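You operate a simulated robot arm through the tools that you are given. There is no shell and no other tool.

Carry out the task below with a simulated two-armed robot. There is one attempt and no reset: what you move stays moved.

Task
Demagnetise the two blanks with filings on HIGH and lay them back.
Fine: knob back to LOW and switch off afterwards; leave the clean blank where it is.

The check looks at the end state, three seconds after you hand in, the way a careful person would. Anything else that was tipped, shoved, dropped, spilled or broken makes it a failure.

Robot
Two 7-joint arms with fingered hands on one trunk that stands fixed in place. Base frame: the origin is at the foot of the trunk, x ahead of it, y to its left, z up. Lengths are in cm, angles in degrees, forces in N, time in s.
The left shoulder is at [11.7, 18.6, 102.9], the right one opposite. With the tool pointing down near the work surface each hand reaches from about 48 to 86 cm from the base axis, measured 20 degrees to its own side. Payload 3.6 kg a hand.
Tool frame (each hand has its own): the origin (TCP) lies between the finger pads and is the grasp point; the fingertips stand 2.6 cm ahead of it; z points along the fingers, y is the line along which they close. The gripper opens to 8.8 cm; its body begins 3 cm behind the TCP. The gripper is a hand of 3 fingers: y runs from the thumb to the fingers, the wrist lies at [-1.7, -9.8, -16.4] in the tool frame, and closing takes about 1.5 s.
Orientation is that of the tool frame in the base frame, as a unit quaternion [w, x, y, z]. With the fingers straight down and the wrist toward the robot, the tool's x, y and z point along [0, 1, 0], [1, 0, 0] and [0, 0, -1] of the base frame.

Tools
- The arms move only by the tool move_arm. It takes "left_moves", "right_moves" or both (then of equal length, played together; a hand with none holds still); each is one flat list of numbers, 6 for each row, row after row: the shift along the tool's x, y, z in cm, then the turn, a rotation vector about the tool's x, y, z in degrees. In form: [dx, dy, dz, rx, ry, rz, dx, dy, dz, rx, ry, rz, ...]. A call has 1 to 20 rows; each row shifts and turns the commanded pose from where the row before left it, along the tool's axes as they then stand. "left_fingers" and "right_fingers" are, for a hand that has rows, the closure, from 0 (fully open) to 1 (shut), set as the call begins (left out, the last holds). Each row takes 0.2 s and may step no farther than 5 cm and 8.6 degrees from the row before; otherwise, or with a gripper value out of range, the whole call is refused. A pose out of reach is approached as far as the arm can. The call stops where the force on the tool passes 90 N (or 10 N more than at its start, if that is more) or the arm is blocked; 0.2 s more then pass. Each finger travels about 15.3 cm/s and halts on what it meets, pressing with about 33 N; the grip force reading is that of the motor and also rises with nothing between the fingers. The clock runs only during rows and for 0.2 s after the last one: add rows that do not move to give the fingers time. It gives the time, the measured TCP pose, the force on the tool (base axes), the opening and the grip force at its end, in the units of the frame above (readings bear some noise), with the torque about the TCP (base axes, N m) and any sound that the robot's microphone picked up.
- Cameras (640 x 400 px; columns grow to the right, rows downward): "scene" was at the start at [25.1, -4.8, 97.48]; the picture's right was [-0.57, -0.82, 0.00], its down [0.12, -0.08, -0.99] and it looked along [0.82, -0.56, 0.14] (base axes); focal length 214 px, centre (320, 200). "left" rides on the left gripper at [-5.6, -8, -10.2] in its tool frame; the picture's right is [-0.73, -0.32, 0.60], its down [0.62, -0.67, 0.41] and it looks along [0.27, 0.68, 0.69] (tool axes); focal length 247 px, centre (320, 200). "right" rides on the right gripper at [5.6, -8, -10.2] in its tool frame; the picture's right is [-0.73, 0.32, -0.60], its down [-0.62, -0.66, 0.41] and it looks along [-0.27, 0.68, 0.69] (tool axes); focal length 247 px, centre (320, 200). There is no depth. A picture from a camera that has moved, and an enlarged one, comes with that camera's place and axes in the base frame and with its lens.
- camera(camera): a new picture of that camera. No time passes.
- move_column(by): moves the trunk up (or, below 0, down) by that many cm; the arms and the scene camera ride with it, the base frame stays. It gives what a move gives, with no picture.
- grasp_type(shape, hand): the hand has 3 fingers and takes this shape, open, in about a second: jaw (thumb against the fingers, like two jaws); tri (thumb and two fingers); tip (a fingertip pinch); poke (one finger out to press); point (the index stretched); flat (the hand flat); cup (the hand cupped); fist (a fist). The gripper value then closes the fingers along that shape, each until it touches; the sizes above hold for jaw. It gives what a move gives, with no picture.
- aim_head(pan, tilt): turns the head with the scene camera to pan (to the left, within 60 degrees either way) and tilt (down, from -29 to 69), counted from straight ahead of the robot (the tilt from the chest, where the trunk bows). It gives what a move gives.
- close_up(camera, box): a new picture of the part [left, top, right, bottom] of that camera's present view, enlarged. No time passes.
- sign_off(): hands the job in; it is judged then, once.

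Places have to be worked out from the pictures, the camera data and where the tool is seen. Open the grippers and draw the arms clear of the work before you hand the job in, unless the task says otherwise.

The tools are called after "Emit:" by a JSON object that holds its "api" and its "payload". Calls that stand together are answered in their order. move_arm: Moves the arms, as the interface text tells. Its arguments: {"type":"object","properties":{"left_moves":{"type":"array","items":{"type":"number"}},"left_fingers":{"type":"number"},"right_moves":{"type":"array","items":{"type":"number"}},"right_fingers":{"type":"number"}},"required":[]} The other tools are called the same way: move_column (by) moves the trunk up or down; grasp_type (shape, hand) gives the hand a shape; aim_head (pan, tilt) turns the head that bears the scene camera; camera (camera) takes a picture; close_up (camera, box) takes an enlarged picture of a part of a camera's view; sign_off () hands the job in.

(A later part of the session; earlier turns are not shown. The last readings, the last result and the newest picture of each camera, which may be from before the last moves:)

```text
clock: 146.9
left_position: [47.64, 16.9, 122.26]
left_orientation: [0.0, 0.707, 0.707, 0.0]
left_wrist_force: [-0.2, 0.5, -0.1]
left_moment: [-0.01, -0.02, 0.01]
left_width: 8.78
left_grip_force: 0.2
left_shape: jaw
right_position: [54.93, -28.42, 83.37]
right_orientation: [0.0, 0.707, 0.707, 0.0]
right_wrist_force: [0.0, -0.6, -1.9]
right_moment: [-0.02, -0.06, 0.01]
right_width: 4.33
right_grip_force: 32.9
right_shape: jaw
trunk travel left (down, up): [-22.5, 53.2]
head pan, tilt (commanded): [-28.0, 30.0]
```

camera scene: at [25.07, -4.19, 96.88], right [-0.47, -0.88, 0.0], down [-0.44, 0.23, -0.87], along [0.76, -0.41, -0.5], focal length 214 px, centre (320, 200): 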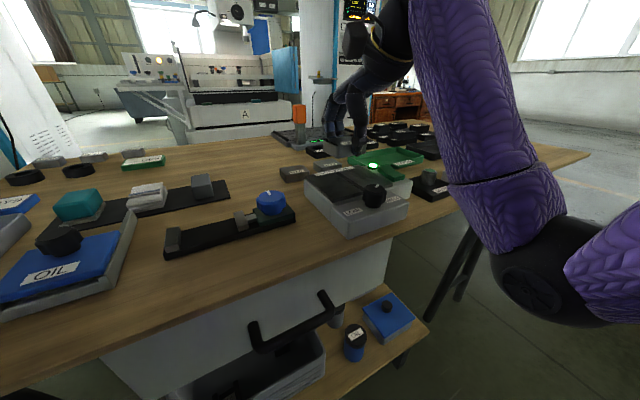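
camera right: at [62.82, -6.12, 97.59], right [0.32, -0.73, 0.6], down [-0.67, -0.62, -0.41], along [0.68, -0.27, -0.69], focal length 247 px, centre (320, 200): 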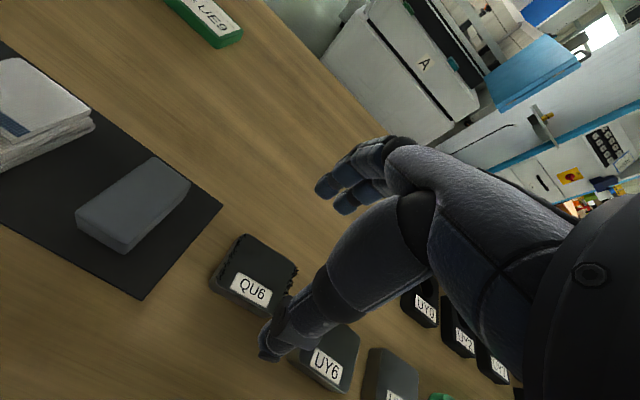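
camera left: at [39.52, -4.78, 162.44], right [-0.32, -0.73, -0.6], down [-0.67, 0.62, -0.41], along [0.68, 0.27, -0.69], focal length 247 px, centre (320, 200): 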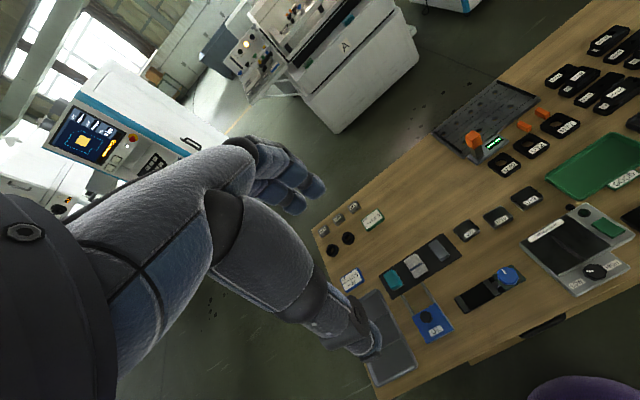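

Light contact (≈3 N). Now the same slow stroke across the gap, +y by ~5.7 cm, while pressed lightly on the plate.

Emit:
{"api": "move_arm", "payload": {"right_moves": [0, 0, 0.05, 0, 0, 0, 0.3, 0, 0, 0, 0, 0, 0.3, 0, 0, 0, 0, 0, 0.3, 0, 0, 0, 0, 0, 0.3, 0, 0, 0, 0, 0, 0.3, 0, 0, 0, 0, 0, 0.3, 0, 0, 0, 0, 0, 0.3, 0, 0, 0, 0, 0, 0.3, 0, 0, 0, 0, 0, 0.3, 0, 0, 0, 0, 0, 0.3, 0, 0, 0, 0, 0, 0.3, 0, 0, 0, 0, 0, 0.3, 0, 0, 0, 0, 0, 0.3, 0, 0, 0, 0, 0, 0.3, 0, 0, 0, 0, 0, 0.3, 0, 0, 0, 0, 0, 0.3, 0, 0, 0, 0, 0, 0.3, 0, 0, 0, 0, 0, 0.3, 0, 0, 0, 0, 0, 0.3, 0, 0, 0, 0, 0]}}

Emit:
{"api": "close_up", "payload": {"camera": "right", "box": [220, 160, 360, 300]}}

Emit:
{"api": "close_up", "payload": {"camera": "scene", "box": [310, 120, 410, 200]}}

```text
clock: 151.1
left_position: [47.57, 16.87, 122.22]
left_orientation: [0.0, 0.706, 0.708, 0.0]
left_wrist_force: [0.8, -0.6, -0.1]
left_moment: [0.03, 0.01, 0.0]
left_width: 8.77
left_grip_force: 0.1
left_shape: jaw
right_position: [55.05, -22.86, 83.32]
right_orientation: [0.0, 0.707, 0.707, 0.001]
right_wrist_force: [1.3, -4.2, 6.7]
right_moment: [-0.07, -0.1, -0.05]
right_width: 4.36
right_grip_force: 32.9
right_shape: jaw
trunk travel left (down, up): [-22.5, 53.2]
head pan, tilt (commanded): [-28.0, 30.0]
```

```text
2.86 times, centred on (290, 230) of right
camera zoom: at [46.99, -17.18, 93.37], right [0.32, -0.73, 0.6], down [-0.66, -0.62, -0.41], along [0.68, -0.27, -0.69], focal length 706 px, centre (406, 114)
```

zoom: 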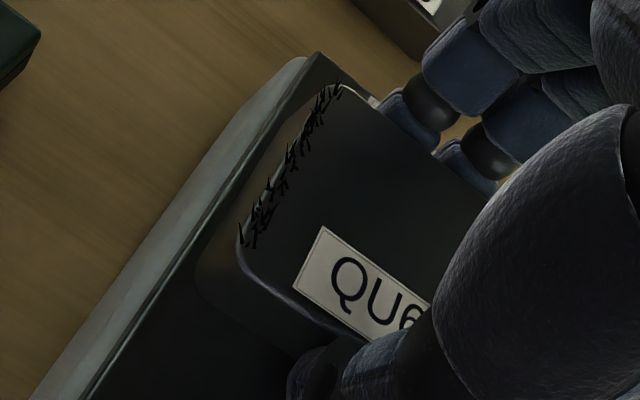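

```text
5.00 times, centred on (360, 160) of scene
camera zoom: at [24.99, -4.21, 96.91], right [-0.47, -0.88, 0.0], down [-0.44, 0.23, -0.87], along [0.76, -0.41, -0.5], focal length 1072 px, centre (120, 400)
```

zoom: 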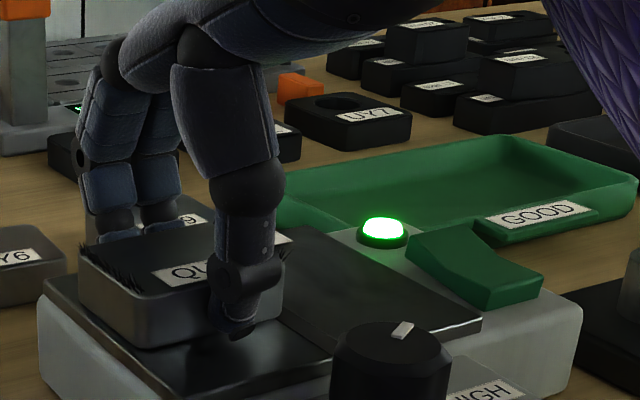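

Now the same draw-off toward +x at 1.5 cm/s in three strokes, checking the filings after each.

Emit:
{"api": "move_arm", "payload": {"right_moves": [0, 0.3, -0.1, 0, 0, 0, 0, 0.3, 0, 0, 0, 0, 0, 0.3, 0, 0, 0, 0, 0, 0.3, 0, 0, 0, 0, 0, 0.3, 0, 0, 0, 0, 0, 0.3, 0, 0, 0, 0, 0, 0.3, 0, 0, 0, 0, 0, 0.3, 0, 0, 0, 0, 0, 0.3, 0, 0, 0, 0, 0, 0.3, 0, 0, 0, 0, 0, 0.3, 0, 0, 0, 0, 0, 0.3, 0, 0, 0, 0, 0, 0.3, 0, 0, 0, 0, 0, 0.3, 0, 0, 0, 0, 0, 0.3, 0, 0, 0, 0, 0, 0.3, 0, 0, 0, 0, 0, 0.3, 0, 0, 0, 0, 0, 0.3, 0, 0, 0, 0, 0, 0.3, 0, 0, 0, 0, 0, 0.3, 0, 0, 0, 0]}}

Emit:
{"api": "move_arm", "payload": {"right_moves": [0, 0.3, -0.1, 0, 0, 0, 0, 0.3, -0.1, 0, 0, 0, 0, 0.3, -0.1, 0, 0, 0, 0, 0.3, 0, 0, 0, 0, 0, 0.3, 0, 0, 0, 0, 0, 0.3, 0, 0, 0, 0, 0, 0.3, 0, 0, 0, 0, 0, 0.3, 0, 0, 0, 0, 0, 0.3, 0, 0, 0, 0, 0, 0.3, 0, 0, 0, 0, 0, 0.3, 0, 0, 0, 0, 0, 0.3, 0, 0, 0, 0, 0, 0.3, 0, 0, 0, 0, 0, 0.3, 0, 0, 0, 0, 0, 0.3, 0, 0, 0, 0, 0, 0.3, 0, 0, 0, 0, 0, 0.3, 0, 0, 0, 0, 0, 0.3, 0, 0, 0, 0, 0, 0.3, 0, 0, 0, 0, 0, 0.3, 0, 0, 0, 0]}}

Emit:
{"api": "close_up", "payload": {"camera": "right", "box": [160, 130, 430, 400]}}

```text
clock: 155.3
left_position: [47.65, 16.93, 122.2]
left_orientation: [0.0, 0.707, 0.707, -0.001]
left_wrist_force: [0.0, -0.1, -0.1]
left_moment: [0.0, -0.02, 0.03]
left_width: 8.79
left_grip_force: 0.0
left_shape: jaw
right_position: [61.02, -22.83, 83.43]
right_orientation: [0.0, 0.708, 0.707, -0.001]
right_wrist_force: [0.8, -0.6, -3.8]
right_moment: [0.0, 0.01, 0.01]
right_width: 4.35
right_grip_force: 33.1
right_shape: jaw
trunk travel left (down, up): [-22.5, 53.2]
head pan, tilt (commanded): [-28.0, 30.0]
```

```text
clock: 159.5
left_position: [47.61, 16.79, 122.32]
left_orientation: [-0.001, 0.707, 0.707, 0.0]
left_wrist_force: [0.0, -0.4, -0.2]
left_moment: [0.01, 0.02, 0.0]
left_width: 8.76
left_grip_force: 0.1
left_shape: jaw
right_position: [66.95, -22.71, 83.65]
right_orientation: [-0.001, 0.707, 0.707, -0.001]
right_wrist_force: [0.4, 0.0, -4.1]
right_moment: [-0.01, -0.02, -0.04]
right_width: 4.34
right_grip_force: 33.1
right_shape: jaw
trunk travel left (down, up): [-22.5, 53.2]
head pan, tilt (commanded): [-28.0, 30.0]
```

```text
1.48 times, centred on (295, 265) of right
camera zoom: at [59.02, -17.07, 93.68], right [0.32, -0.73, 0.6], down [-0.67, -0.62, -0.41], along [0.67, -0.27, -0.69], focal length 366 px, centre (357, 104)
```

zoom: 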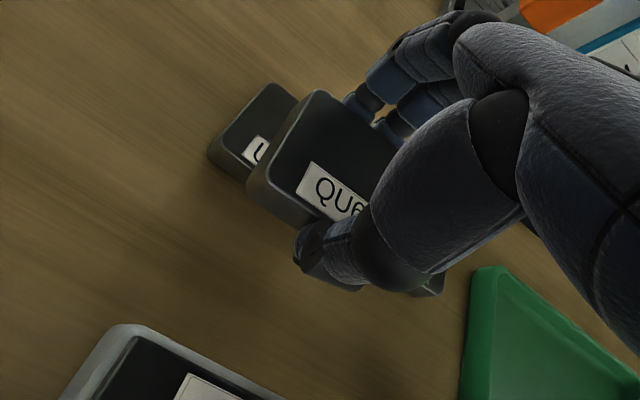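

QU6's filings have dropped off as well. I carry it home, re-apply the 2° turn, and lower to just above the table.

Emit:
{"api": "move_arm", "payload": {"right_moves": [0, 0, -1, 0, 0, 0, 3.57, 1.42, 0, 0, 0, 0, 3.57, 1.42, 0, 0, 0, 0, 3.57, 1.42, 0, 0, 0, 0, 0, 0, 0, 0, 0, -2, 0, 0, 2.5, 0, 0, 0, 0, 0, 2.0, 0, 0, 0, 0, 0, 0.5, 0, 0, 0, 0, 0, 0, 0, 0, 0]}}

Emit:
{"api": "close_up", "payload": {"camera": "right", "box": [190, 130, 430, 370]}}

Emit:
{"api": "close_up", "payload": {"camera": "scene", "box": [220, 100, 400, 230]}}

```text
clock: 161.5
left_position: [47.64, 16.72, 122.23]
left_orientation: [0.0, 0.707, 0.707, -0.001]
left_wrist_force: [0.0, -0.5, 0.3]
left_moment: [-0.02, -0.01, -0.02]
left_width: 8.76
left_grip_force: 0.1
left_shape: jaw
right_position: [71.43, -11.92, 79.44]
right_orientation: [0.0, 0.695, 0.719, -0.001]
right_wrist_force: [-0.1, 0.3, -4.5]
right_moment: [-0.02, -0.03, -0.01]
right_width: 4.39
right_grip_force: 32.8
right_shape: jaw
trunk travel left (down, up): [-22.5, 53.2]
head pan, tilt (commanded): [-28.0, 30.0]
```

```text
1.67 times, centred on (310, 250) of right
camera zoom: at [63.26, -6.67, 89.55], right [0.34, -0.72, 0.6], down [-0.64, -0.65, -0.41], along [0.68, -0.24, -0.69], focal length 412 px, centre (337, 117)
```

zoom: 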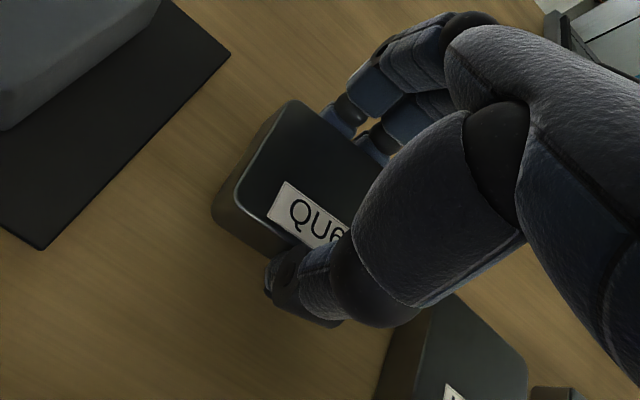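

```text
3.08 times, centred on (310, 165) of scene
camera zoom: at [25.07, -4.19, 96.89], right [-0.47, -0.88, 0.0], down [-0.44, 0.23, -0.87], along [0.76, -0.41, -0.5], focal length 660 px, centre (351, 308)
```

zoom: 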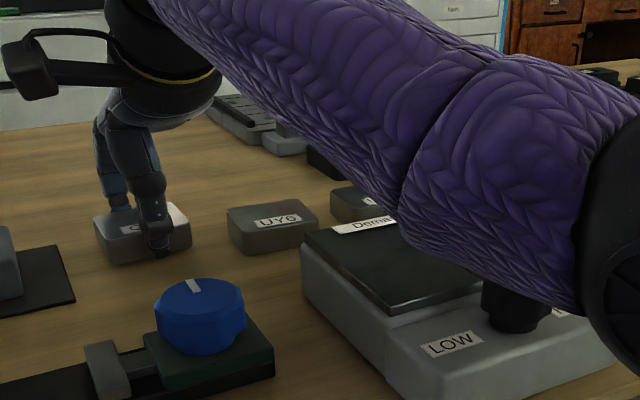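

Home position is within 2 mm; I trim x and lower in small steps to contact.

Emit:
{"api": "move_arm", "payload": {"right_moves": [-0.05, -0.2, 0.3, 0, 0, 0, 0, 0, 0.2, 0, 0, 0, 0, 0, 0, 0, 0, 0]}}

Emit:
{"api": "move_arm", "payload": {"right_moves": [0, 0, 0.12, 0, 0, 0, 0, 0, 0, 0, 0, 0]}}

Emit:
{"api": "move_arm", "payload": {"right_moves": [0, 0, 0.1, 0, 0, 0, 0, 0, 0, 0, 0, 0]}}

```text
clock: 162.3
left_position: [47.53, 16.87, 122.14]
left_orientation: [-0.001, 0.707, 0.707, 0.0]
left_wrist_force: [0.7, 0.0, 0.3]
left_moment: [-0.02, 0.01, 0.03]
left_width: 8.75
left_grip_force: 0.0
left_shape: jaw
right_position: [71.16, -12.02, 79.05]
right_orientation: [-0.001, 0.695, 0.719, -0.001]
right_wrist_force: [-0.6, 0.1, -4.1]
right_moment: [0.01, -0.02, 0.01]
right_width: 4.38
right_grip_force: 33.1
right_shape: jaw
trunk travel left (down, up): [-22.5, 53.2]
head pan, tilt (commanded): [-28.0, 30.0]
```

```text
clock: 162.9
left_position: [47.73, 16.73, 122.2]
left_orientation: [-0.001, 0.707, 0.707, 0.0]
left_wrist_force: [-0.6, 0.3, 0.3]
left_moment: [0.0, 0.01, 0.0]
left_width: 8.77
left_grip_force: 0.1
left_shape: jaw
right_position: [71.19, -12.02, 79.15]
right_orientation: [-0.001, 0.695, 0.719, -0.001]
right_wrist_force: [-0.4, -0.8, -5.1]
right_moment: [-0.02, -0.01, -0.01]
right_width: 4.36
right_grip_force: 33.0
right_shape: jaw
trunk travel left (down, up): [-22.5, 53.2]
head pan, tilt (commanded): [-28.0, 30.0]
```

```text
clock: 163.5
left_position: [47.59, 16.83, 122.23]
left_orientation: [-0.001, 0.707, 0.707, 0.0]
left_wrist_force: [0.2, -0.6, 0.1]
left_moment: [-0.02, 0.01, -0.01]
left_width: 8.76
left_grip_force: 0.1
left_shape: jaw
right_position: [71.1, -12.05, 79.13]
right_orientation: [-0.001, 0.695, 0.719, 0.0]
right_wrist_force: [-0.9, 0.3, -4.6]
right_moment: [-0.03, -0.01, 0.02]
right_width: 4.37
right_grip_force: 33.1
right_shape: jaw
trunk travel left (down, up): [-22.5, 53.2]
head pan, tilt (commanded): [-28.0, 30.0]
```

Still carried (−4.6 N), readings noisy. I continue down.

Emit:
{"api": "move_arm", "payload": {"right_moves": [0, 0, 0.15, 0, 0, 0, 0, 0, 0, 0, 0, 0]}}

Emit:
{"api": "move_arm", "payload": {"right_moves": [0, 0, 0.12, 0, 0, 0, 0, 0, 0, 0, 0, 0]}}

Emit:
{"api": "close_up", "payload": {"camera": "right", "box": [190, 130, 430, 370]}}

```text
clock: 164.1
left_position: [47.61, 16.77, 122.29]
left_orientation: [0.0, 0.707, 0.707, 0.0]
left_wrist_force: [-0.3, -0.6, 0.2]
left_moment: [0.0, 0.0, 0.01]
left_width: 8.76
left_grip_force: 0.0
left_shape: jaw
right_position: [71.1, -12.07, 78.88]
right_orientation: [0.0, 0.695, 0.719, 0.0]
right_wrist_force: [-1.0, -0.3, -1.9]
right_moment: [-0.01, -0.05, -0.06]
right_width: 4.36
right_grip_force: 32.6
right_shape: jaw
trunk travel left (down, up): [-22.5, 53.2]
head pan, tilt (commanded): [-28.0, 30.0]
```

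```text
clock: 164.7
left_position: [47.53, 16.91, 122.3]
left_orientation: [0.0, 0.707, 0.707, -0.001]
left_wrist_force: [-0.2, 0.3, -0.3]
left_moment: [0.01, 0.03, 0.0]
left_width: 8.78
left_grip_force: 0.1
left_shape: jaw
right_position: [71.06, -11.96, 78.8]
right_orientation: [0.0, 0.694, 0.72, 0.001]
right_wrist_force: [1.7, -0.2, 2.8]
right_moment: [-0.02, -0.03, 0.01]
right_width: 4.37
right_grip_force: 33.0
right_shape: jaw
trunk travel left (down, up): [-22.5, 53.2]
head pan, tilt (commanded): [-28.0, 30.0]
```

```text
1.67 times, centred on (310, 250) of right
camera zoom: at [62.9, -6.66, 88.91], right [0.34, -0.72, 0.6], down [-0.64, -0.65, -0.41], along [0.69, -0.24, -0.69], focal length 412 px, centre (337, 117)
```

zoom: 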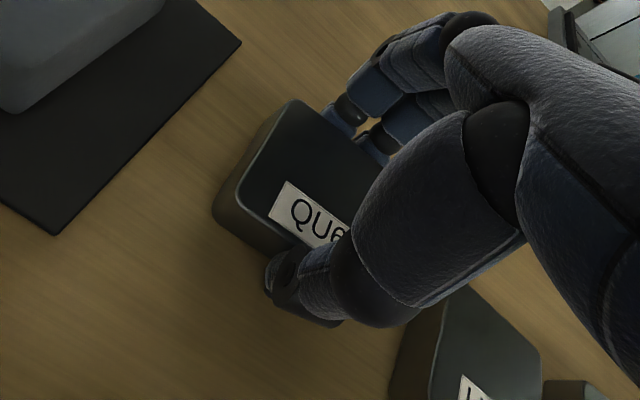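

QU6 stands on the table at its old spot (the picture matches the pick-up view). I open the fingers and lift straight up.

Emit:
{"api": "move_arm", "payload": {"right_moves": [0, 0, 0, 0, 0, 0, 0, 0, 0, 0, 0, 0, 0, 0, 0, 0, 0, 0, 0, 0, 0, 0, 0, 0, 0, 0, 0, 0, 0, 0], "right_fingers": 0}}

Emit:
{"api": "move_arm", "payload": {"right_moves": [0, 0, -1.7, 0, 0, 0, 0, 0, -3, 0, 0, 0, 0, 0, -4, 0, 0, 0, 0, 0, 0, 0, 0, 2]}}

Emit:
{"api": "close_up", "payload": {"camera": "right", "box": [180, 200, 340, 340]}}

Emit:
{"api": "close_up", "payload": {"camera": "scene", "box": [220, 100, 400, 230]}}

```text
clock: 165.9
left_position: [47.61, 16.93, 122.2]
left_orientation: [0.0, 0.707, 0.707, 0.0]
left_wrist_force: [-1.1, -0.6, 0.2]
left_moment: [-0.03, -0.02, 0.03]
left_width: 8.77
left_grip_force: 0.0
left_shape: jaw
right_position: [71.22, -11.97, 78.78]
right_orientation: [0.002, 0.694, 0.72, -0.001]
right_wrist_force: [-0.1, 0.7, -1.0]
right_moment: [0.0, 0.01, 0.0]
right_width: 8.75
right_grip_force: 0.1
right_shape: jaw
trunk travel left (down, up): [-22.5, 53.2]
head pan, tilt (commanded): [-28.0, 30.0]
```

```text
clock: 166.9
left_position: [47.65, 16.86, 122.28]
left_orientation: [0.0, 0.708, 0.707, 0.0]
left_wrist_force: [-0.8, 1.0, -0.2]
left_moment: [0.0, 0.02, 0.02]
left_width: 8.75
left_grip_force: 0.1
left_shape: jaw
right_position: [71.02, -12.2, 87.42]
right_orientation: [-0.001, 0.707, 0.707, 0.0]
right_wrist_force: [0.1, -0.1, 0.5]
right_moment: [0.04, 0.0, -0.01]
right_width: 8.77
right_grip_force: 0.1
right_shape: jaw
trunk travel left (down, up): [-22.5, 53.2]
head pan, tilt (commanded): [-28.0, 30.0]
```

```text
2.86 times, centred on (260, 270) of right
camera zoom: at [62.99, -6.53, 97.53], right [0.32, -0.73, 0.6], down [-0.67, -0.62, -0.41], along [0.67, -0.27, -0.69], focal length 706 px, centre (491, 0)
```

zoom: 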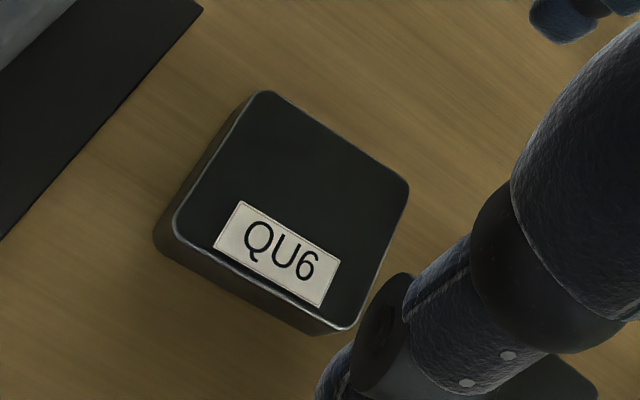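

```text
3.08 times, centred on (310, 165) of scene
camera zoom: at [25.04, -4.19, 96.89], right [-0.47, -0.88, 0.0], down [-0.44, 0.23, -0.87], along [0.76, -0.41, -0.5], focal length 660 px, centre (351, 308)
```

zoom: 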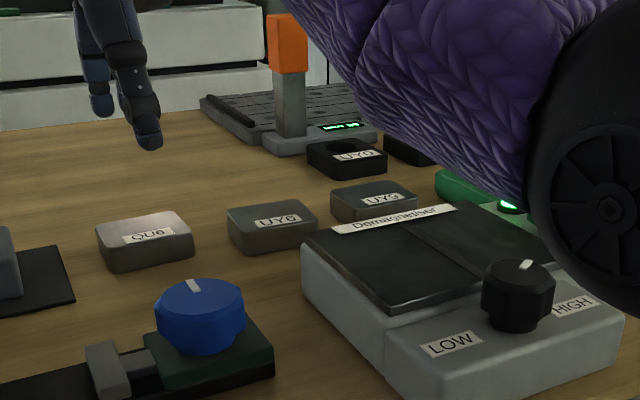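

QU6 is clean and back in place. For the knob I restore the earlier trunk height (+15) and bring the hand back above the knob, turned 30° clockwise.

Emit:
{"api": "move_column", "payload": {"by": 15}}

Emit:
{"api": "move_arm", "payload": {"right_moves": [-2.15, -4.05, 0.8, 0, 0, 0, -2.15, -4.05, 0.8, 0, 0, 0, -2.15, -4.05, 0.8, 0, 0, 0, -2.15, -4.05, 0.8, 0, 0, 0, -2.15, -4.05, 0.8, 0, 0, 0, -2.15, -4.05, 0.8, 0, 0, 0, 0, 0, 0, 0, 0, 7.5, 0, 0, 0, 0, 0, 7.5, 0, 0, 0, 0, 0, 7.5, 0, 0, 0, 0, 0, 7.5, 0, 0, 0, 0, 0, 0]}}

Emit:
{"api": "aim_head", "payload": {"pan": -15, "tilt": 55}}

Emit:
{"api": "camera", "payload": {"camera": "scene"}}

Emit:
{"api": "camera", "payload": {"camera": "right"}}

```text
clock: 168.7
left_position: [47.68, 16.85, 137.25]
left_orientation: [-0.001, 0.707, 0.707, -0.002]
left_wrist_force: [-0.1, -0.3, 0.0]
left_moment: [0.01, 0.0, 0.01]
left_width: 8.78
left_grip_force: 0.0
left_shape: jaw
right_position: [71.13, -12.14, 102.39]
right_orientation: [0.001, 0.707, 0.707, -0.002]
right_wrist_force: [-0.6, -0.2, -0.3]
right_moment: [0.04, -0.03, 0.01]
right_width: 8.75
right_grip_force: 0.0
right_shape: jaw
trunk travel left (down, up): [-37.5, 38.2]
head pan, tilt (commanded): [-28.0, 30.0]
```

```text
clock: 171.1
left_position: [47.7, 16.7, 137.29]
left_orientation: [0.0, 0.707, 0.707, 0.0]
left_wrist_force: [0.1, 0.5, 0.1]
left_moment: [0.02, -0.01, 0.01]
left_width: 8.76
left_grip_force: 0.0
left_shape: jaw
right_position: [46.7, -24.87, 97.6]
right_orientation: [0.0, 0.867, 0.499, -0.001]
right_wrist_force: [-0.3, -0.3, 0.0]
right_moment: [-0.03, 0.01, 0.0]
right_width: 8.79
right_grip_force: 0.0
right_shape: jaw
trunk travel left (down, up): [-37.5, 38.2]
head pan, tilt (commanded): [-28.0, 30.0]
```

```text
clock: 172.0
left_position: [47.67, 16.85, 137.28]
left_orientation: [0.0, 0.707, 0.707, 0.0]
left_wrist_force: [0.1, -0.6, -0.6]
left_moment: [0.03, 0.0, 0.01]
left_width: 8.76
left_grip_force: 0.2
left_shape: jaw
right_position: [46.74, -24.96, 97.72]
right_orientation: [0.001, 0.866, 0.501, -0.001]
right_wrist_force: [0.4, -1.0, 0.3]
right_moment: [-0.01, 0.0, 0.01]
right_width: 8.78
right_grip_force: 0.1
right_shape: jaw
trunk travel left (down, up): [-37.5, 38.2]
head pan, tilt (commanded): [-15.0, 55.0]
```

```text
taken
camera scene: at [21.61, -1.81, 109.58], right [-0.26, -0.97, 0.0], down [-0.79, 0.21, -0.57], along [0.55, -0.15, -0.82], focal length 214 px, centre (320, 200)
```

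scene: 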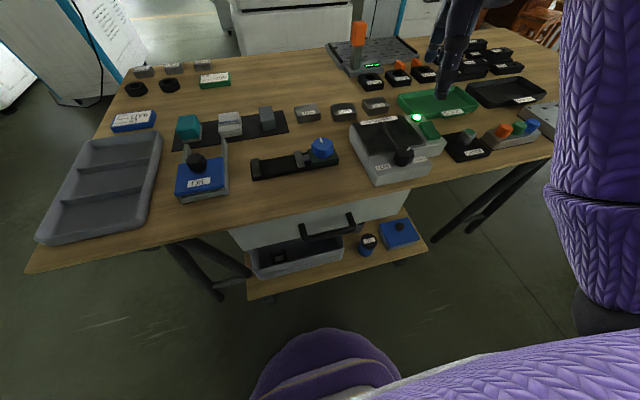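

```text
taken
camera right: at [42.59, -16.05, 107.7], right [-0.09, -0.8, 0.6], down [-0.89, -0.21, -0.41], along [0.45, -0.57, -0.69], focal length 247 px, centre (320, 200)
```

right: 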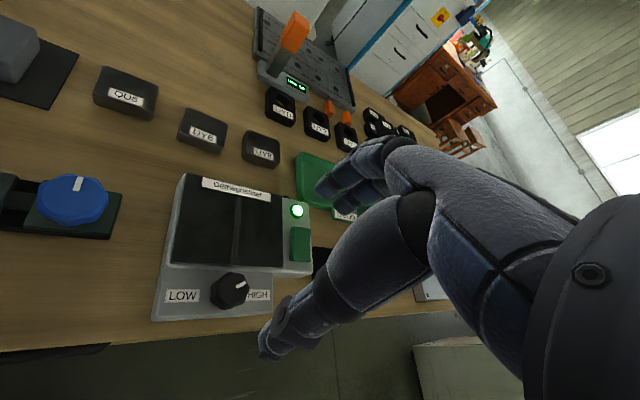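

Both blanks show clean; the knob lies below the hand. I descend around it, stopping just above the grip height.

Emit:
{"api": "move_arm", "payload": {"right_moves": [0, 0, 4, 0, 0, 0, 0, 0, 4, 0, 0, 0, 0, 0, 3.5, 0, 0, 0, 0, 0, 2, 0, 0, 0, 0, 0, 0, 0, 0, 0]}}

Emit:
{"api": "close_up", "payload": {"camera": "scene", "box": [350, 100, 450, 180]}}

Emit:
{"api": "close_up", "payload": {"camera": "right", "box": [200, 150, 400, 370]}}

```text
clock: 173.2
left_position: [47.72, 16.81, 137.25]
left_orientation: [0.0, 0.706, 0.708, 0.0]
left_wrist_force: [0.1, -1.5, -1.2]
left_moment: [-0.02, 0.02, 0.02]
left_width: 8.81
left_grip_force: 0.0
left_shape: jaw
right_position: [47.45, -25.98, 85.01]
right_orientation: [0.014, 0.867, 0.498, 0.002]
right_wrist_force: [0.3, 0.3, 0.5]
right_moment: [0.01, -0.01, 0.01]
right_width: 8.78
right_grip_force: 0.0
right_shape: jaw
trunk travel left (down, up): [-37.5, 38.2]
head pan, tilt (commanded): [-15.0, 55.0]
```

```text
5.00 times, centred on (400, 140) of scene
camera zoom: at [21.6, -1.81, 109.57], right [-0.26, -0.97, 0.0], down [-0.79, 0.21, -0.57], along [0.55, -0.15, -0.82], focal length 1072 px, centre (-80, 500)
```

zoom: 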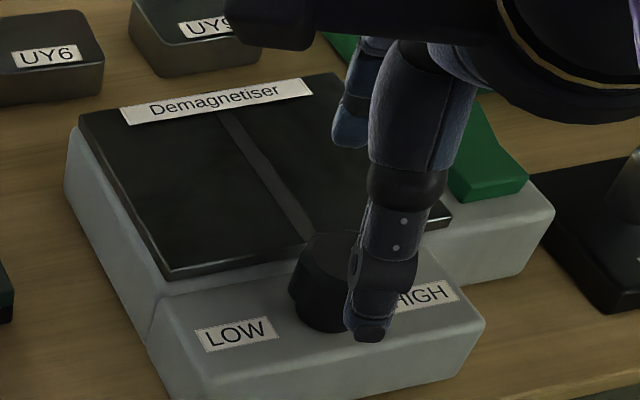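

```text
1.82 times, centred on (300, 260) of right
camera zoom: at [43.17, -16.9, 94.75], right [-0.11, -0.78, 0.61], down [-0.88, -0.21, -0.42], along [0.46, -0.59, -0.67], focal length 449 px, centre (356, 91)
```

zoom: 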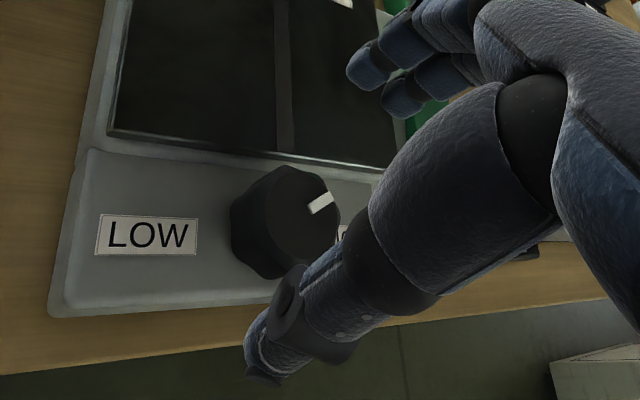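

The hand is off by about a centimetre from the commanded spot. I wait a moment to see whether it settles before going lower.

Emit:
{"api": "move_arm", "payload": {"right_moves": [0, 0, 0, 0, 0, 0, 0, 0, 0, 0, 0, 0, 0, 0, 0, 0, 0, 0]}}

```text
clock: 174.0
left_position: [47.59, 16.84, 137.25]
left_orientation: [0.0, 0.707, 0.707, 0.001]
left_wrist_force: [-0.2, 0.3, -0.2]
left_moment: [0.01, -0.02, 0.01]
left_width: 8.77
left_grip_force: 0.0
left_shape: jaw
right_position: [47.18, -25.98, 84.73]
right_orientation: [0.013, 0.867, 0.499, 0.0]
right_wrist_force: [-0.9, 0.4, 0.3]
right_moment: [-0.04, 0.0, 0.02]
right_width: 8.8
right_grip_force: 0.0
right_shape: jaw
trunk travel left (down, up): [-37.5, 38.2]
head pan, tilt (commanded): [-15.0, 55.0]
```

It does not settle, so the wrist is at a joint limit in this posture. I lift, turn back to the default yaw (0°), and will turn the knob in two strokes from there.

Emit:
{"api": "move_arm", "payload": {"right_moves": [0, 0, -3, 0, 0, 0, 0, 0, -3, 0, 0, 0, 0, 0, 0, 0, 0, -7.5, 0, 0, 0, 0, 0, -7.5, 0, 0, 0, 0, 0, -7.5, 0, 0, 0, 0, 0, -7.5, 0, 0, 0, 0, 0, 0]}}

Emit:
{"api": "camera", "payload": {"camera": "right"}}

```text
clock: 175.6
left_position: [47.46, 16.87, 137.3]
left_orientation: [0.0, 0.708, 0.707, 0.0]
left_wrist_force: [0.6, 0.2, 0.9]
left_moment: [0.0, 0.0, -0.02]
left_width: 8.76
left_grip_force: 0.0
left_shape: jaw
right_position: [46.86, -24.98, 90.25]
right_orientation: [-0.001, 0.706, 0.708, 0.0]
right_wrist_force: [0.4, 0.0, -0.2]
right_moment: [0.01, 0.04, 0.01]
right_width: 8.77
right_grip_force: 0.2
right_shape: jaw
trunk travel left (down, up): [-37.5, 38.2]
head pan, tilt (commanded): [-15.0, 55.0]
```

```text
taken
camera right: at [38.82, -19.35, 100.23], right [0.32, -0.73, 0.6], down [-0.66, -0.62, -0.41], along [0.68, -0.27, -0.69], focal length 247 px, centre (320, 200)
```

right: 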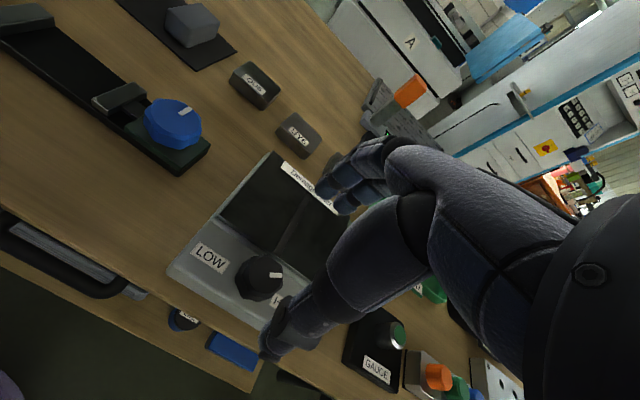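

At yaw 0 the hand sits accurately at (46.9,-25.0,90.3). I descend onto the knob.

Emit:
{"api": "move_arm", "payload": {"right_moves": [-0.1, -0.2, 3, 0, 0, 0, 0, 0, 2.5, 0, 0, 0, 0, 0, 1.1, 0, 0, 0, 0, 0, 0.4, 0, 0, 0, 0, 0, 0, 0, 0, 0]}}

Emit:
{"api": "close_up", "payload": {"camera": "scene", "box": [350, 100, 450, 180]}}

Emit:
{"api": "close_up", "payload": {"camera": "right", "box": [200, 150, 400, 370]}}

```text
clock: 176.8
left_position: [47.59, 16.9, 137.23]
left_orientation: [0.0, 0.707, 0.707, 0.0]
left_wrist_force: [-0.8, -0.6, 1.2]
left_moment: [-0.04, 0.02, -0.02]
left_width: 8.77
left_grip_force: 0.0
left_shape: jaw
right_position: [46.8, -24.96, 83.4]
right_orientation: [0.0, 0.707, 0.707, 0.0]
right_wrist_force: [-0.8, -0.3, 0.2]
right_moment: [0.02, -0.05, -0.04]
right_width: 8.79
right_grip_force: 0.1
right_shape: jaw
trunk travel left (down, up): [-37.5, 38.2]
head pan, tilt (commanded): [-15.0, 55.0]
```

```text
5.00 times, centred on (400, 140) of scene
camera zoom: at [21.6, -1.81, 109.57], right [-0.26, -0.97, 0.0], down [-0.79, 0.21, -0.57], along [0.55, -0.15, -0.82], focal length 1072 px, centre (-80, 500)
```

zoom: 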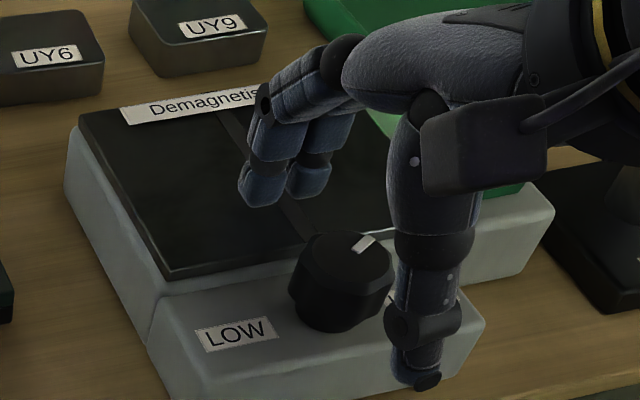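

```text
1.82 times, centred on (300, 260) of right
camera zoom: at [38.82, -19.49, 93.34], right [0.32, -0.73, 0.6], down [-0.67, -0.62, -0.41], along [0.68, -0.27, -0.69], focal length 449 px, centre (356, 91)
```

zoom: 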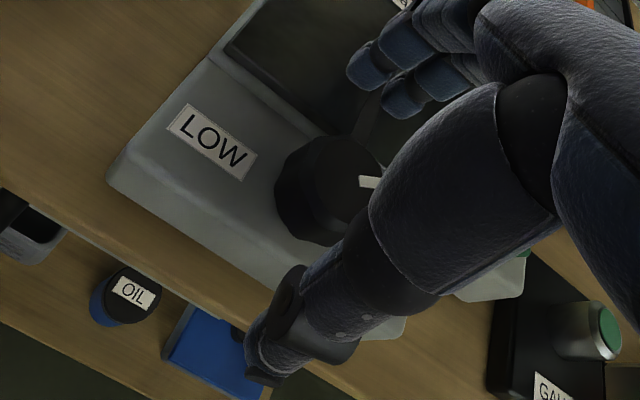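

The knob sits between thumb and fingers. I go the last 3 mm down and close.

Emit:
{"api": "move_arm", "payload": {"right_moves": [-0.1, -0.15, 0.3, 0, 0, 0, 0, 0, 0, 0, 0, 0]}}

Emit:
{"api": "move_arm", "payload": {"right_moves": [0, 0, 0, 0, 0, 0, 0, 0, 0, 0, 0, 0, 0, 0, 0, 0, 0, 0, 0, 0, 0, 0, 0, 0, 0, 0, 0, 0, 0, 0, 0, 0, 0, 0, 0, 0, 0, 0, 0, 0, 0, 0], "right_fingers": 1}}

Emit:
{"api": "close_up", "payload": {"camera": "scene", "box": [350, 100, 450, 180]}}

Emit:
{"api": "close_up", "payload": {"camera": "right", "box": [200, 150, 400, 370]}}

```text
clock: 177.4
left_position: [47.68, 17.05, 137.33]
left_orientation: [-0.001, 0.707, 0.707, -0.001]
left_wrist_force: [0.2, -0.3, -0.1]
left_moment: [0.03, 0.01, -0.01]
left_width: 8.77
left_grip_force: 0.0
left_shape: jaw
right_position: [46.72, -25.22, 83.02]
right_orientation: [0.001, 0.707, 0.707, 0.001]
right_wrist_force: [1.1, 0.5, 2.5]
right_moment: [0.02, -0.1, 0.02]
right_width: 8.79
right_grip_force: 0.1
right_shape: jaw
trunk travel left (down, up): [-37.5, 38.2]
head pan, tilt (commanded): [-15.0, 55.0]
```

```text
clock: 179.0
left_position: [47.09, 16.89, 137.37]
left_orientation: [0.002, 0.707, 0.707, 0.001]
left_wrist_force: [0.2, 0.6, 0.1]
left_moment: [-0.01, -0.02, 0.02]
left_width: 8.78
left_grip_force: 0.0
left_shape: jaw
right_position: [46.31, -25.04, 83.11]
right_orientation: [0.0, 0.706, 0.708, 0.0]
right_wrist_force: [-28.9, 10.0, 16.4]
right_moment: [0.09, 0.56, 0.07]
right_width: 0.8
right_grip_force: 33.2
right_shape: jaw
trunk travel left (down, up): [-37.5, 38.2]
head pan, tilt (commanded): [-15.0, 55.0]
```

```text
5.00 times, centred on (400, 140) of scene
camera zoom: at [21.23, -1.66, 109.66], right [-0.26, -0.97, 0.0], down [-0.79, 0.21, -0.58], along [0.56, -0.15, -0.82], focal length 1072 px, centre (-80, 500)
```

zoom: 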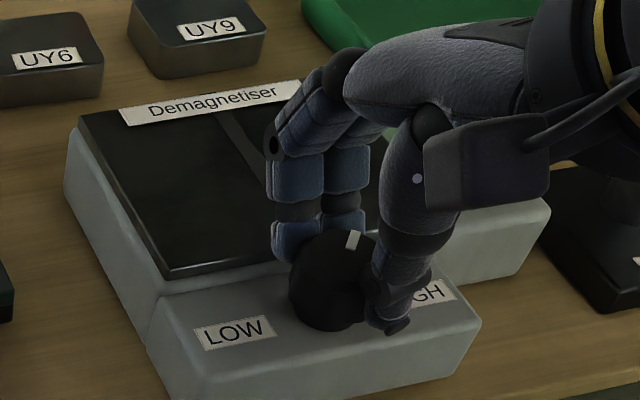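

```text
1.82 times, centred on (300, 260) of right
camera zoom: at [38.3, -19.45, 93.18], right [0.32, -0.73, 0.6], down [-0.66, -0.62, -0.41], along [0.68, -0.27, -0.69], focal length 449 px, centre (356, 91)
```

zoom: 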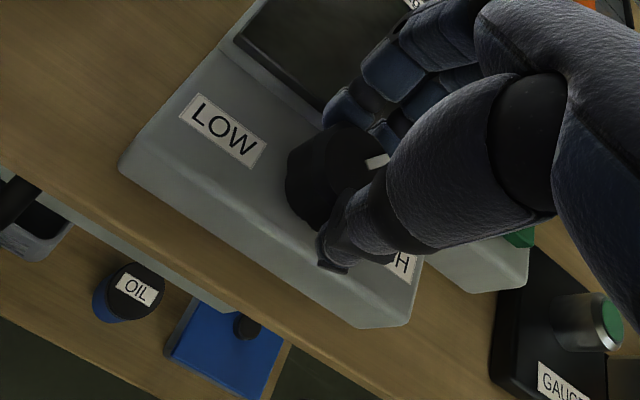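

The thumb slipped around the knob's side (width 0.8, −29 N), turning it only partly. I open at once and look.

Emit:
{"api": "move_arm", "payload": {"right_moves": [0, 0, 0, 0, 0, 0, 0, 0, 0, 0, 0, 0, 0, 0, 0, 0, 0, 0, 0, 0, 0, 0, 0, 0, 0, 0, 0, 0, 0, 0], "right_fingers": 0}}

Emit:
{"api": "move_arm", "payload": {"right_moves": [0, 0, -2, 0, 0, 0, 0, 0, -3, 0, 0, 0, 0, 0, -4, 0, 0, 0, 0, 0, 0, 0, 0, 0]}}

Emit:
{"api": "close_up", "payload": {"camera": "scene", "box": [340, 90, 468, 190]}}

Emit:
{"api": "close_up", "payload": {"camera": "scene", "box": [396, 138, 428, 170]}}

```text
clock: 180.2
left_position: [47.25, 16.79, 137.42]
left_orientation: [0.002, 0.707, 0.707, 0.001]
left_wrist_force: [-0.4, 0.1, -0.1]
left_moment: [0.0, -0.03, 0.0]
left_width: 8.75
left_grip_force: 0.0
left_shape: jaw
right_position: [46.35, -25.3, 83.24]
right_orientation: [0.002, 0.707, 0.707, 0.002]
right_wrist_force: [-26.2, -10.7, 20.9]
right_moment: [-0.17, -0.04, -0.23]
right_width: 6.27
right_grip_force: 0.0
right_shape: jaw
trunk travel left (down, up): [-37.5, 38.2]
head pan, tilt (commanded): [-15.0, 55.0]
```

```text
clock: 181.2
left_position: [47.58, 16.8, 137.36]
left_orientation: [0.0, 0.708, 0.706, 0.001]
left_wrist_force: [0.2, -0.9, 0.4]
left_moment: [0.01, 0.03, -0.01]
left_width: 8.77
left_grip_force: 0.1
left_shape: jaw
right_position: [46.68, -25.16, 91.79]
right_orientation: [0.0, 0.707, 0.707, 0.0]
right_wrist_force: [-0.8, -0.3, -0.6]
right_moment: [0.0, 0.0, 0.04]
right_width: 8.77
right_grip_force: 0.0
right_shape: jaw
trunk travel left (down, up): [-37.5, 38.2]
head pan, tilt (commanded): [-15.0, 55.0]
```

```text
4.00 times, centred on (404, 140) of scene
camera zoom: at [21.58, -1.82, 109.57], right [-0.26, -0.97, 0.0], down [-0.79, 0.21, -0.57], along [0.55, -0.15, -0.82], focal length 858 px, centre (-16, 440)
```

zoom: 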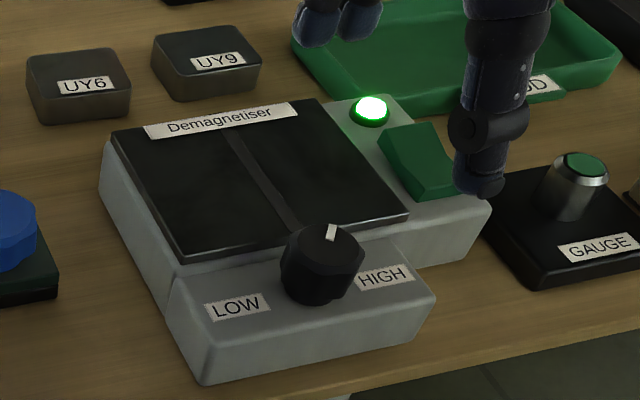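

```text
12.50 times, centred on (412, 154) of scene
camera zoom: at [21.58, -1.82, 109.57], right [-0.26, -0.97, 0.0], down [-0.79, 0.21, -0.57], along [0.55, -0.15, -0.82], focal length 2681 px, centre (-830, 775)
```

zoom: 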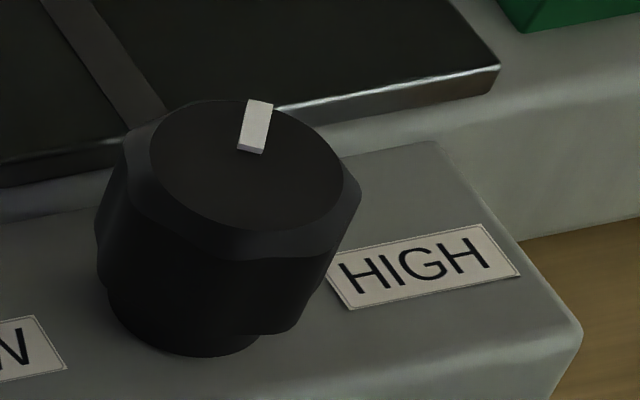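

The knob now stands at about −36°; box undisturbed. I turn the hand 42° counter-clockwise, correcting for the thumb's ~4 mm side offset, to regrip it squarely.

Emit:
{"api": "move_arm", "payload": {"right_moves": [0.36, -0.3, 0, 0, 0, 0, 0, 0, 0, 0, 0, -7, 0, 0, 0, 0, 0, -7, 0, 0, 0, 0, 0, -7, 0, 0, 0, 0, 0, -7, 0, 0, 0, 0, 0, -7, 0, 0, 0, 0, 0, -7, 0, 0, 3, 0, 0, 0, 0, 0, 3, 0, 0, 0, 0, 0, 1.5, 0, 0, 0, 0, 0, 0, 0, 0, 0]}}

Emit:
{"api": "close_up", "payload": {"camera": "scene", "box": [350, 100, 450, 180]}}

Emit:
{"api": "close_up", "payload": {"camera": "right", "box": [200, 150, 400, 370]}}

```text
clock: 183.6
left_position: [47.59, 16.78, 137.18]
left_orientation: [0.001, 0.707, 0.707, 0.0]
left_wrist_force: [-0.2, 0.1, 0.7]
left_moment: [0.02, -0.01, -0.02]
left_width: 8.79
left_grip_force: 0.1
left_shape: jaw
right_position: [46.03, -24.76, 84.36]
right_orientation: [0.0, 0.406, 0.914, -0.001]
right_wrist_force: [-0.3, 0.5, -0.5]
right_moment: [0.02, -0.01, 0.02]
right_width: 8.79
right_grip_force: 0.1
right_shape: jaw
trunk travel left (down, up): [-37.5, 38.2]
head pan, tilt (commanded): [-15.0, 55.0]
```

```text
5.00 times, centred on (400, 140) of scene
camera zoom: at [21.6, -1.81, 109.57], right [-0.26, -0.97, 0.0], down [-0.79, 0.21, -0.57], along [0.55, -0.15, -0.82], focal length 1072 px, centre (-80, 500)
```

zoom: 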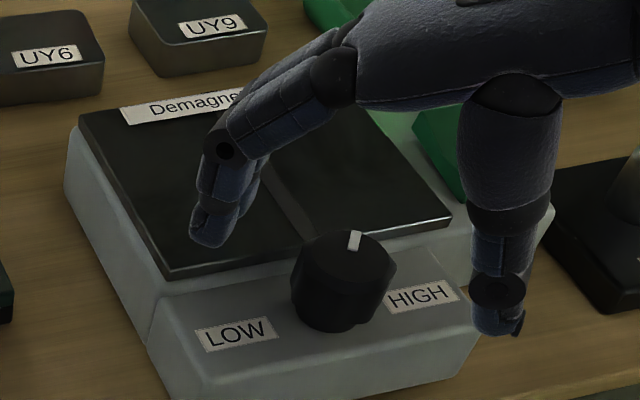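

```text
1.82 times, centred on (300, 260) of right
camera zoom: at [36.4, -25.94, 94.37], right [0.73, -0.33, 0.6], down [-0.08, -0.91, -0.41], along [0.68, 0.25, -0.69], focal length 449 px, centre (356, 91)
```

zoom: 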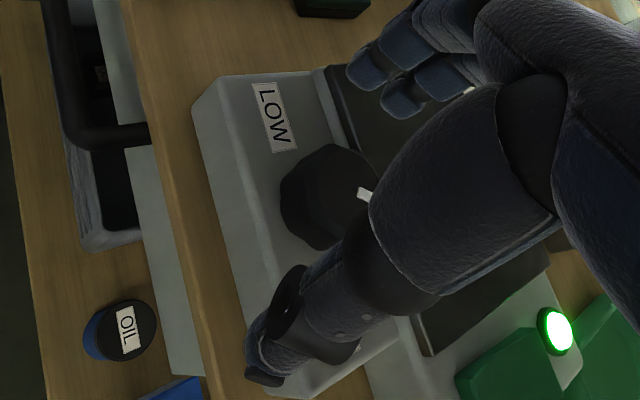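

The knob lies a few millimetres to the thumb's side, as wanted. I lower the last 1.25 cm and close.

Emit:
{"api": "move_arm", "payload": {"right_moves": [0.1, 0, 0.7, 0, 0, 0, 0, 0, 0.5, 0, 0, 0, 0, 0, 0, 0, 0, 0]}}

Emit:
{"api": "move_arm", "payload": {"right_moves": [0, 0, 0, 0, 0, 0, 0, 0, 0, 0, 0, 0, 0, 0, 0, 0, 0, 0, 0, 0, 0, 0, 0, 0, 0, 0, 0, 0, 0, 0], "right_fingers": 0.55}}

Emit:
{"api": "close_up", "payload": {"camera": "scene", "box": [350, 100, 450, 180]}}

Emit:
{"api": "close_up", "payload": {"camera": "right", "box": [200, 150, 400, 370]}}

```text
clock: 184.4
left_position: [47.57, 16.99, 137.28]
left_orientation: [0.0, 0.707, 0.708, 0.0]
left_wrist_force: [0.1, -1.0, 0.5]
left_moment: [-0.01, 0.0, -0.03]
left_width: 8.78
left_grip_force: 0.0
left_shape: jaw
right_position: [46.04, -24.66, 83.02]
right_orientation: [0.0, 0.407, 0.914, -0.001]
right_wrist_force: [-0.3, -0.1, 0.2]
right_moment: [0.01, -0.01, -0.02]
right_width: 8.79
right_grip_force: 0.1
right_shape: jaw
trunk travel left (down, up): [-37.5, 38.2]
head pan, tilt (commanded): [-15.0, 55.0]
```

```text
clock: 185.6
left_position: [47.64, 16.81, 137.31]
left_orientation: [0.0, 0.707, 0.707, 0.0]
left_wrist_force: [0.0, 0.8, 0.0]
left_moment: [-0.02, 0.0, 0.02]
left_width: 8.74
left_grip_force: 0.0
left_shape: jaw
right_position: [46.1, -24.8, 82.99]
right_orientation: [-0.001, 0.407, 0.914, 0.0]
right_wrist_force: [-0.2, 0.7, -0.3]
right_moment: [-0.04, 0.0, -0.01]
right_width: 4.01
right_grip_force: 0.0
right_shape: jaw
trunk travel left (down, up): [-37.5, 38.2]
head pan, tilt (commanded): [-15.0, 55.0]
```

```text
5.00 times, centred on (400, 140) of scene
camera zoom: at [21.6, -1.81, 109.57], right [-0.26, -0.97, 0.0], down [-0.79, 0.21, -0.57], along [0.55, -0.15, -0.82], focal length 1072 px, centre (-80, 500)
```

zoom: 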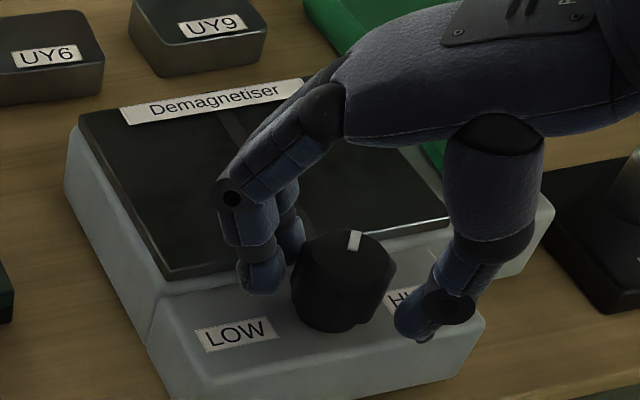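

```text
1.82 times, centred on (300, 260) of right
camera zoom: at [36.3, -25.91, 93.16], right [0.73, -0.33, 0.6], down [-0.08, -0.91, -0.41], along [0.68, 0.25, -0.69], focal length 449 px, centre (356, 91)
```

zoom: 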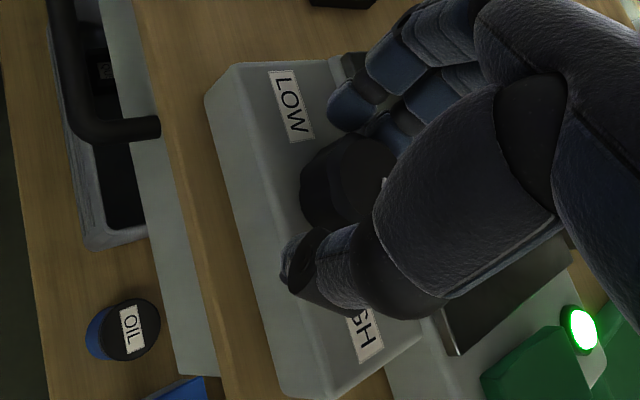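

The knob is between the pads, aligned to about 1.5 mm. I trim that and close fully.

Emit:
{"api": "move_arm", "payload": {"right_moves": [-0.15, 0.15, 0, 0, 0, 0, 0, 0, 0, 0, 0, 0]}}

Emit:
{"api": "move_arm", "payload": {"right_moves": [0, 0, 0, 0, 0, 0, 0, 0, 0, 0, 0, 0, 0, 0, 0, 0, 0, 0, 0, 0, 0, 0, 0, 0, 0, 0, 0, 0, 0, 0], "right_fingers": 1}}

Emit:
{"api": "close_up", "payload": {"camera": "scene", "box": [350, 100, 450, 180]}}

Emit:
{"api": "close_up", "payload": {"camera": "right", "box": [200, 150, 400, 370]}}

```text
clock: 186.2
left_position: [47.61, 16.81, 137.4]
left_orientation: [0.0, 0.707, 0.707, 0.0]
left_wrist_force: [0.3, 0.6, 0.0]
left_moment: [-0.01, 0.03, 0.0]
left_width: 8.78
left_grip_force: 0.0
left_shape: jaw
right_position: [46.25, -24.71, 83.21]
right_orientation: [0.001, 0.406, 0.914, -0.001]
right_wrist_force: [-0.7, 0.1, -0.4]
right_moment: [0.0, 0.0, 0.05]
right_width: 4.01
right_grip_force: 0.1
right_shape: jaw
trunk travel left (down, up): [-37.5, 38.2]
head pan, tilt (commanded): [-15.0, 55.0]
```

```text
clock: 187.4
left_position: [47.74, 16.82, 137.21]
left_orientation: [0.0, 0.707, 0.707, -0.001]
left_wrist_force: [0.0, 0.8, 0.3]
left_moment: [0.01, 0.0, 0.0]
left_width: 8.75
left_grip_force: 0.0
left_shape: jaw
right_position: [46.44, -24.64, 83.19]
right_orientation: [0.002, 0.408, 0.913, 0.0]
right_wrist_force: [18.8, -0.3, 3.8]
right_moment: [0.05, -0.47, 0.01]
right_width: 2.11
right_grip_force: 32.8
right_shape: jaw
trunk travel left (down, up): [-37.5, 38.2]
head pan, tilt (commanded): [-15.0, 55.0]
```

```text
5.00 times, centred on (400, 140) of scene
camera zoom: at [21.76, -1.8, 109.54], right [-0.26, -0.97, 0.0], down [-0.79, 0.21, -0.57], along [0.55, -0.15, -0.82], focal length 1072 px, centre (-80, 500)
```

zoom: 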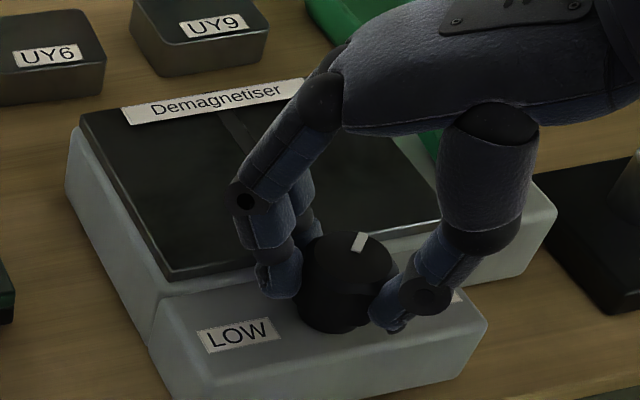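

```text
1.82 times, centred on (300, 260) of right
camera zoom: at [36.69, -25.92, 93.25], right [0.73, -0.33, 0.6], down [-0.08, -0.91, -0.41], along [0.68, 0.25, -0.68], focal length 449 px, centre (356, 91)
```

zoom: 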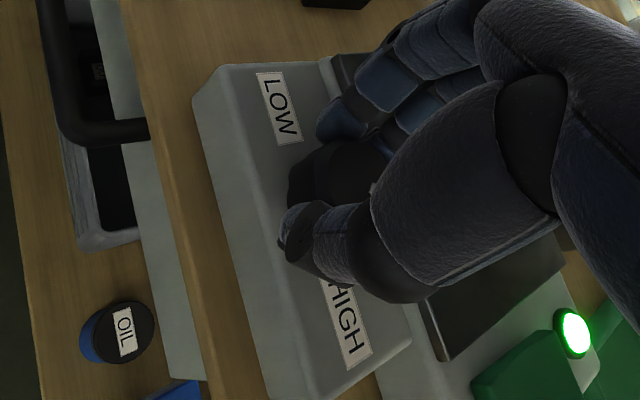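

It holds the knob (2.1 cm) with some side load. I relieve that by a millimetre and turn counter-clockwise 24° to see if the mark follows.

Emit:
{"api": "move_arm", "payload": {"right_moves": [-0.1, 0.11, 0, 0, 0, 0, 0, -0.03, 0, 0, 0, -8, 0, -0.03, 0, 0, 0, -8, 0, -0.03, 0, 0, 0, -8, 0, 0, 0, 0, 0, 0]}}

Emit:
{"api": "close_up", "payload": {"camera": "scene", "box": [350, 100, 450, 180]}}

Emit:
{"api": "close_up", "payload": {"camera": "right", "box": [200, 150, 400, 370]}}

```text
clock: 188.6
left_position: [47.58, 16.89, 137.32]
left_orientation: [0.0, 0.707, 0.707, 0.0]
left_wrist_force: [-0.5, -0.2, 0.0]
left_moment: [-0.01, 0.01, 0.01]
left_width: 8.75
left_grip_force: 0.1
left_shape: jaw
right_position: [46.52, -24.78, 83.08]
right_orientation: [0.0, 0.207, 0.978, -0.001]
right_wrist_force: [9.5, -0.2, 7.8]
right_moment: [0.0, -0.24, 0.0]
right_width: 2.15
right_grip_force: 32.9
right_shape: jaw
trunk travel left (down, up): [-37.5, 38.2]
head pan, tilt (commanded): [-15.0, 55.0]
```

```text
5.00 times, centred on (400, 140) of scene
camera zoom: at [21.64, -1.79, 109.56], right [-0.26, -0.97, 0.0], down [-0.79, 0.21, -0.57], along [0.55, -0.15, -0.82], focal length 1072 px, centre (-80, 500)
```

zoom: 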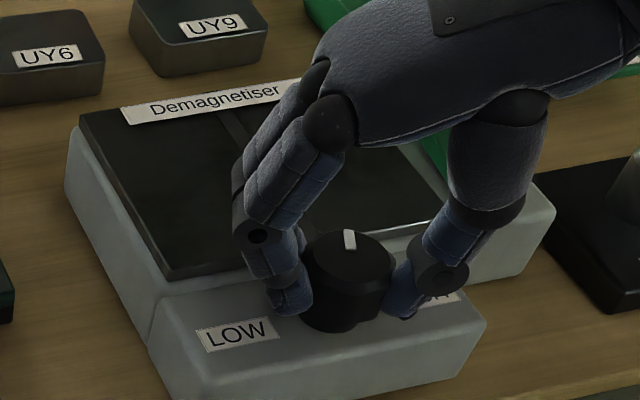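

```text
1.82 times, centred on (300, 260) of right
camera zoom: at [38.06, -29.82, 93.24], right [0.8, -0.01, 0.6], down [0.3, -0.86, -0.41], along [0.52, 0.51, -0.69], focal length 449 px, centre (356, 91)
```

zoom: 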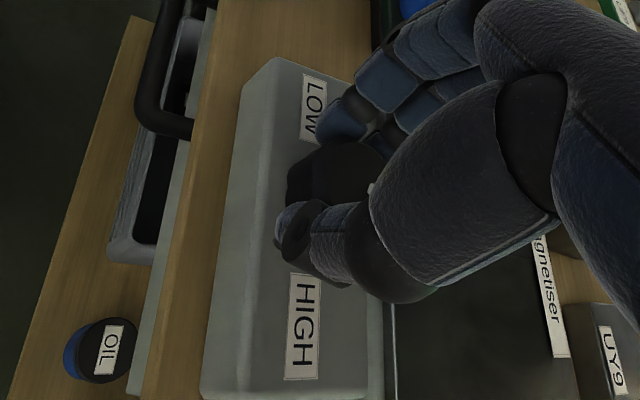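

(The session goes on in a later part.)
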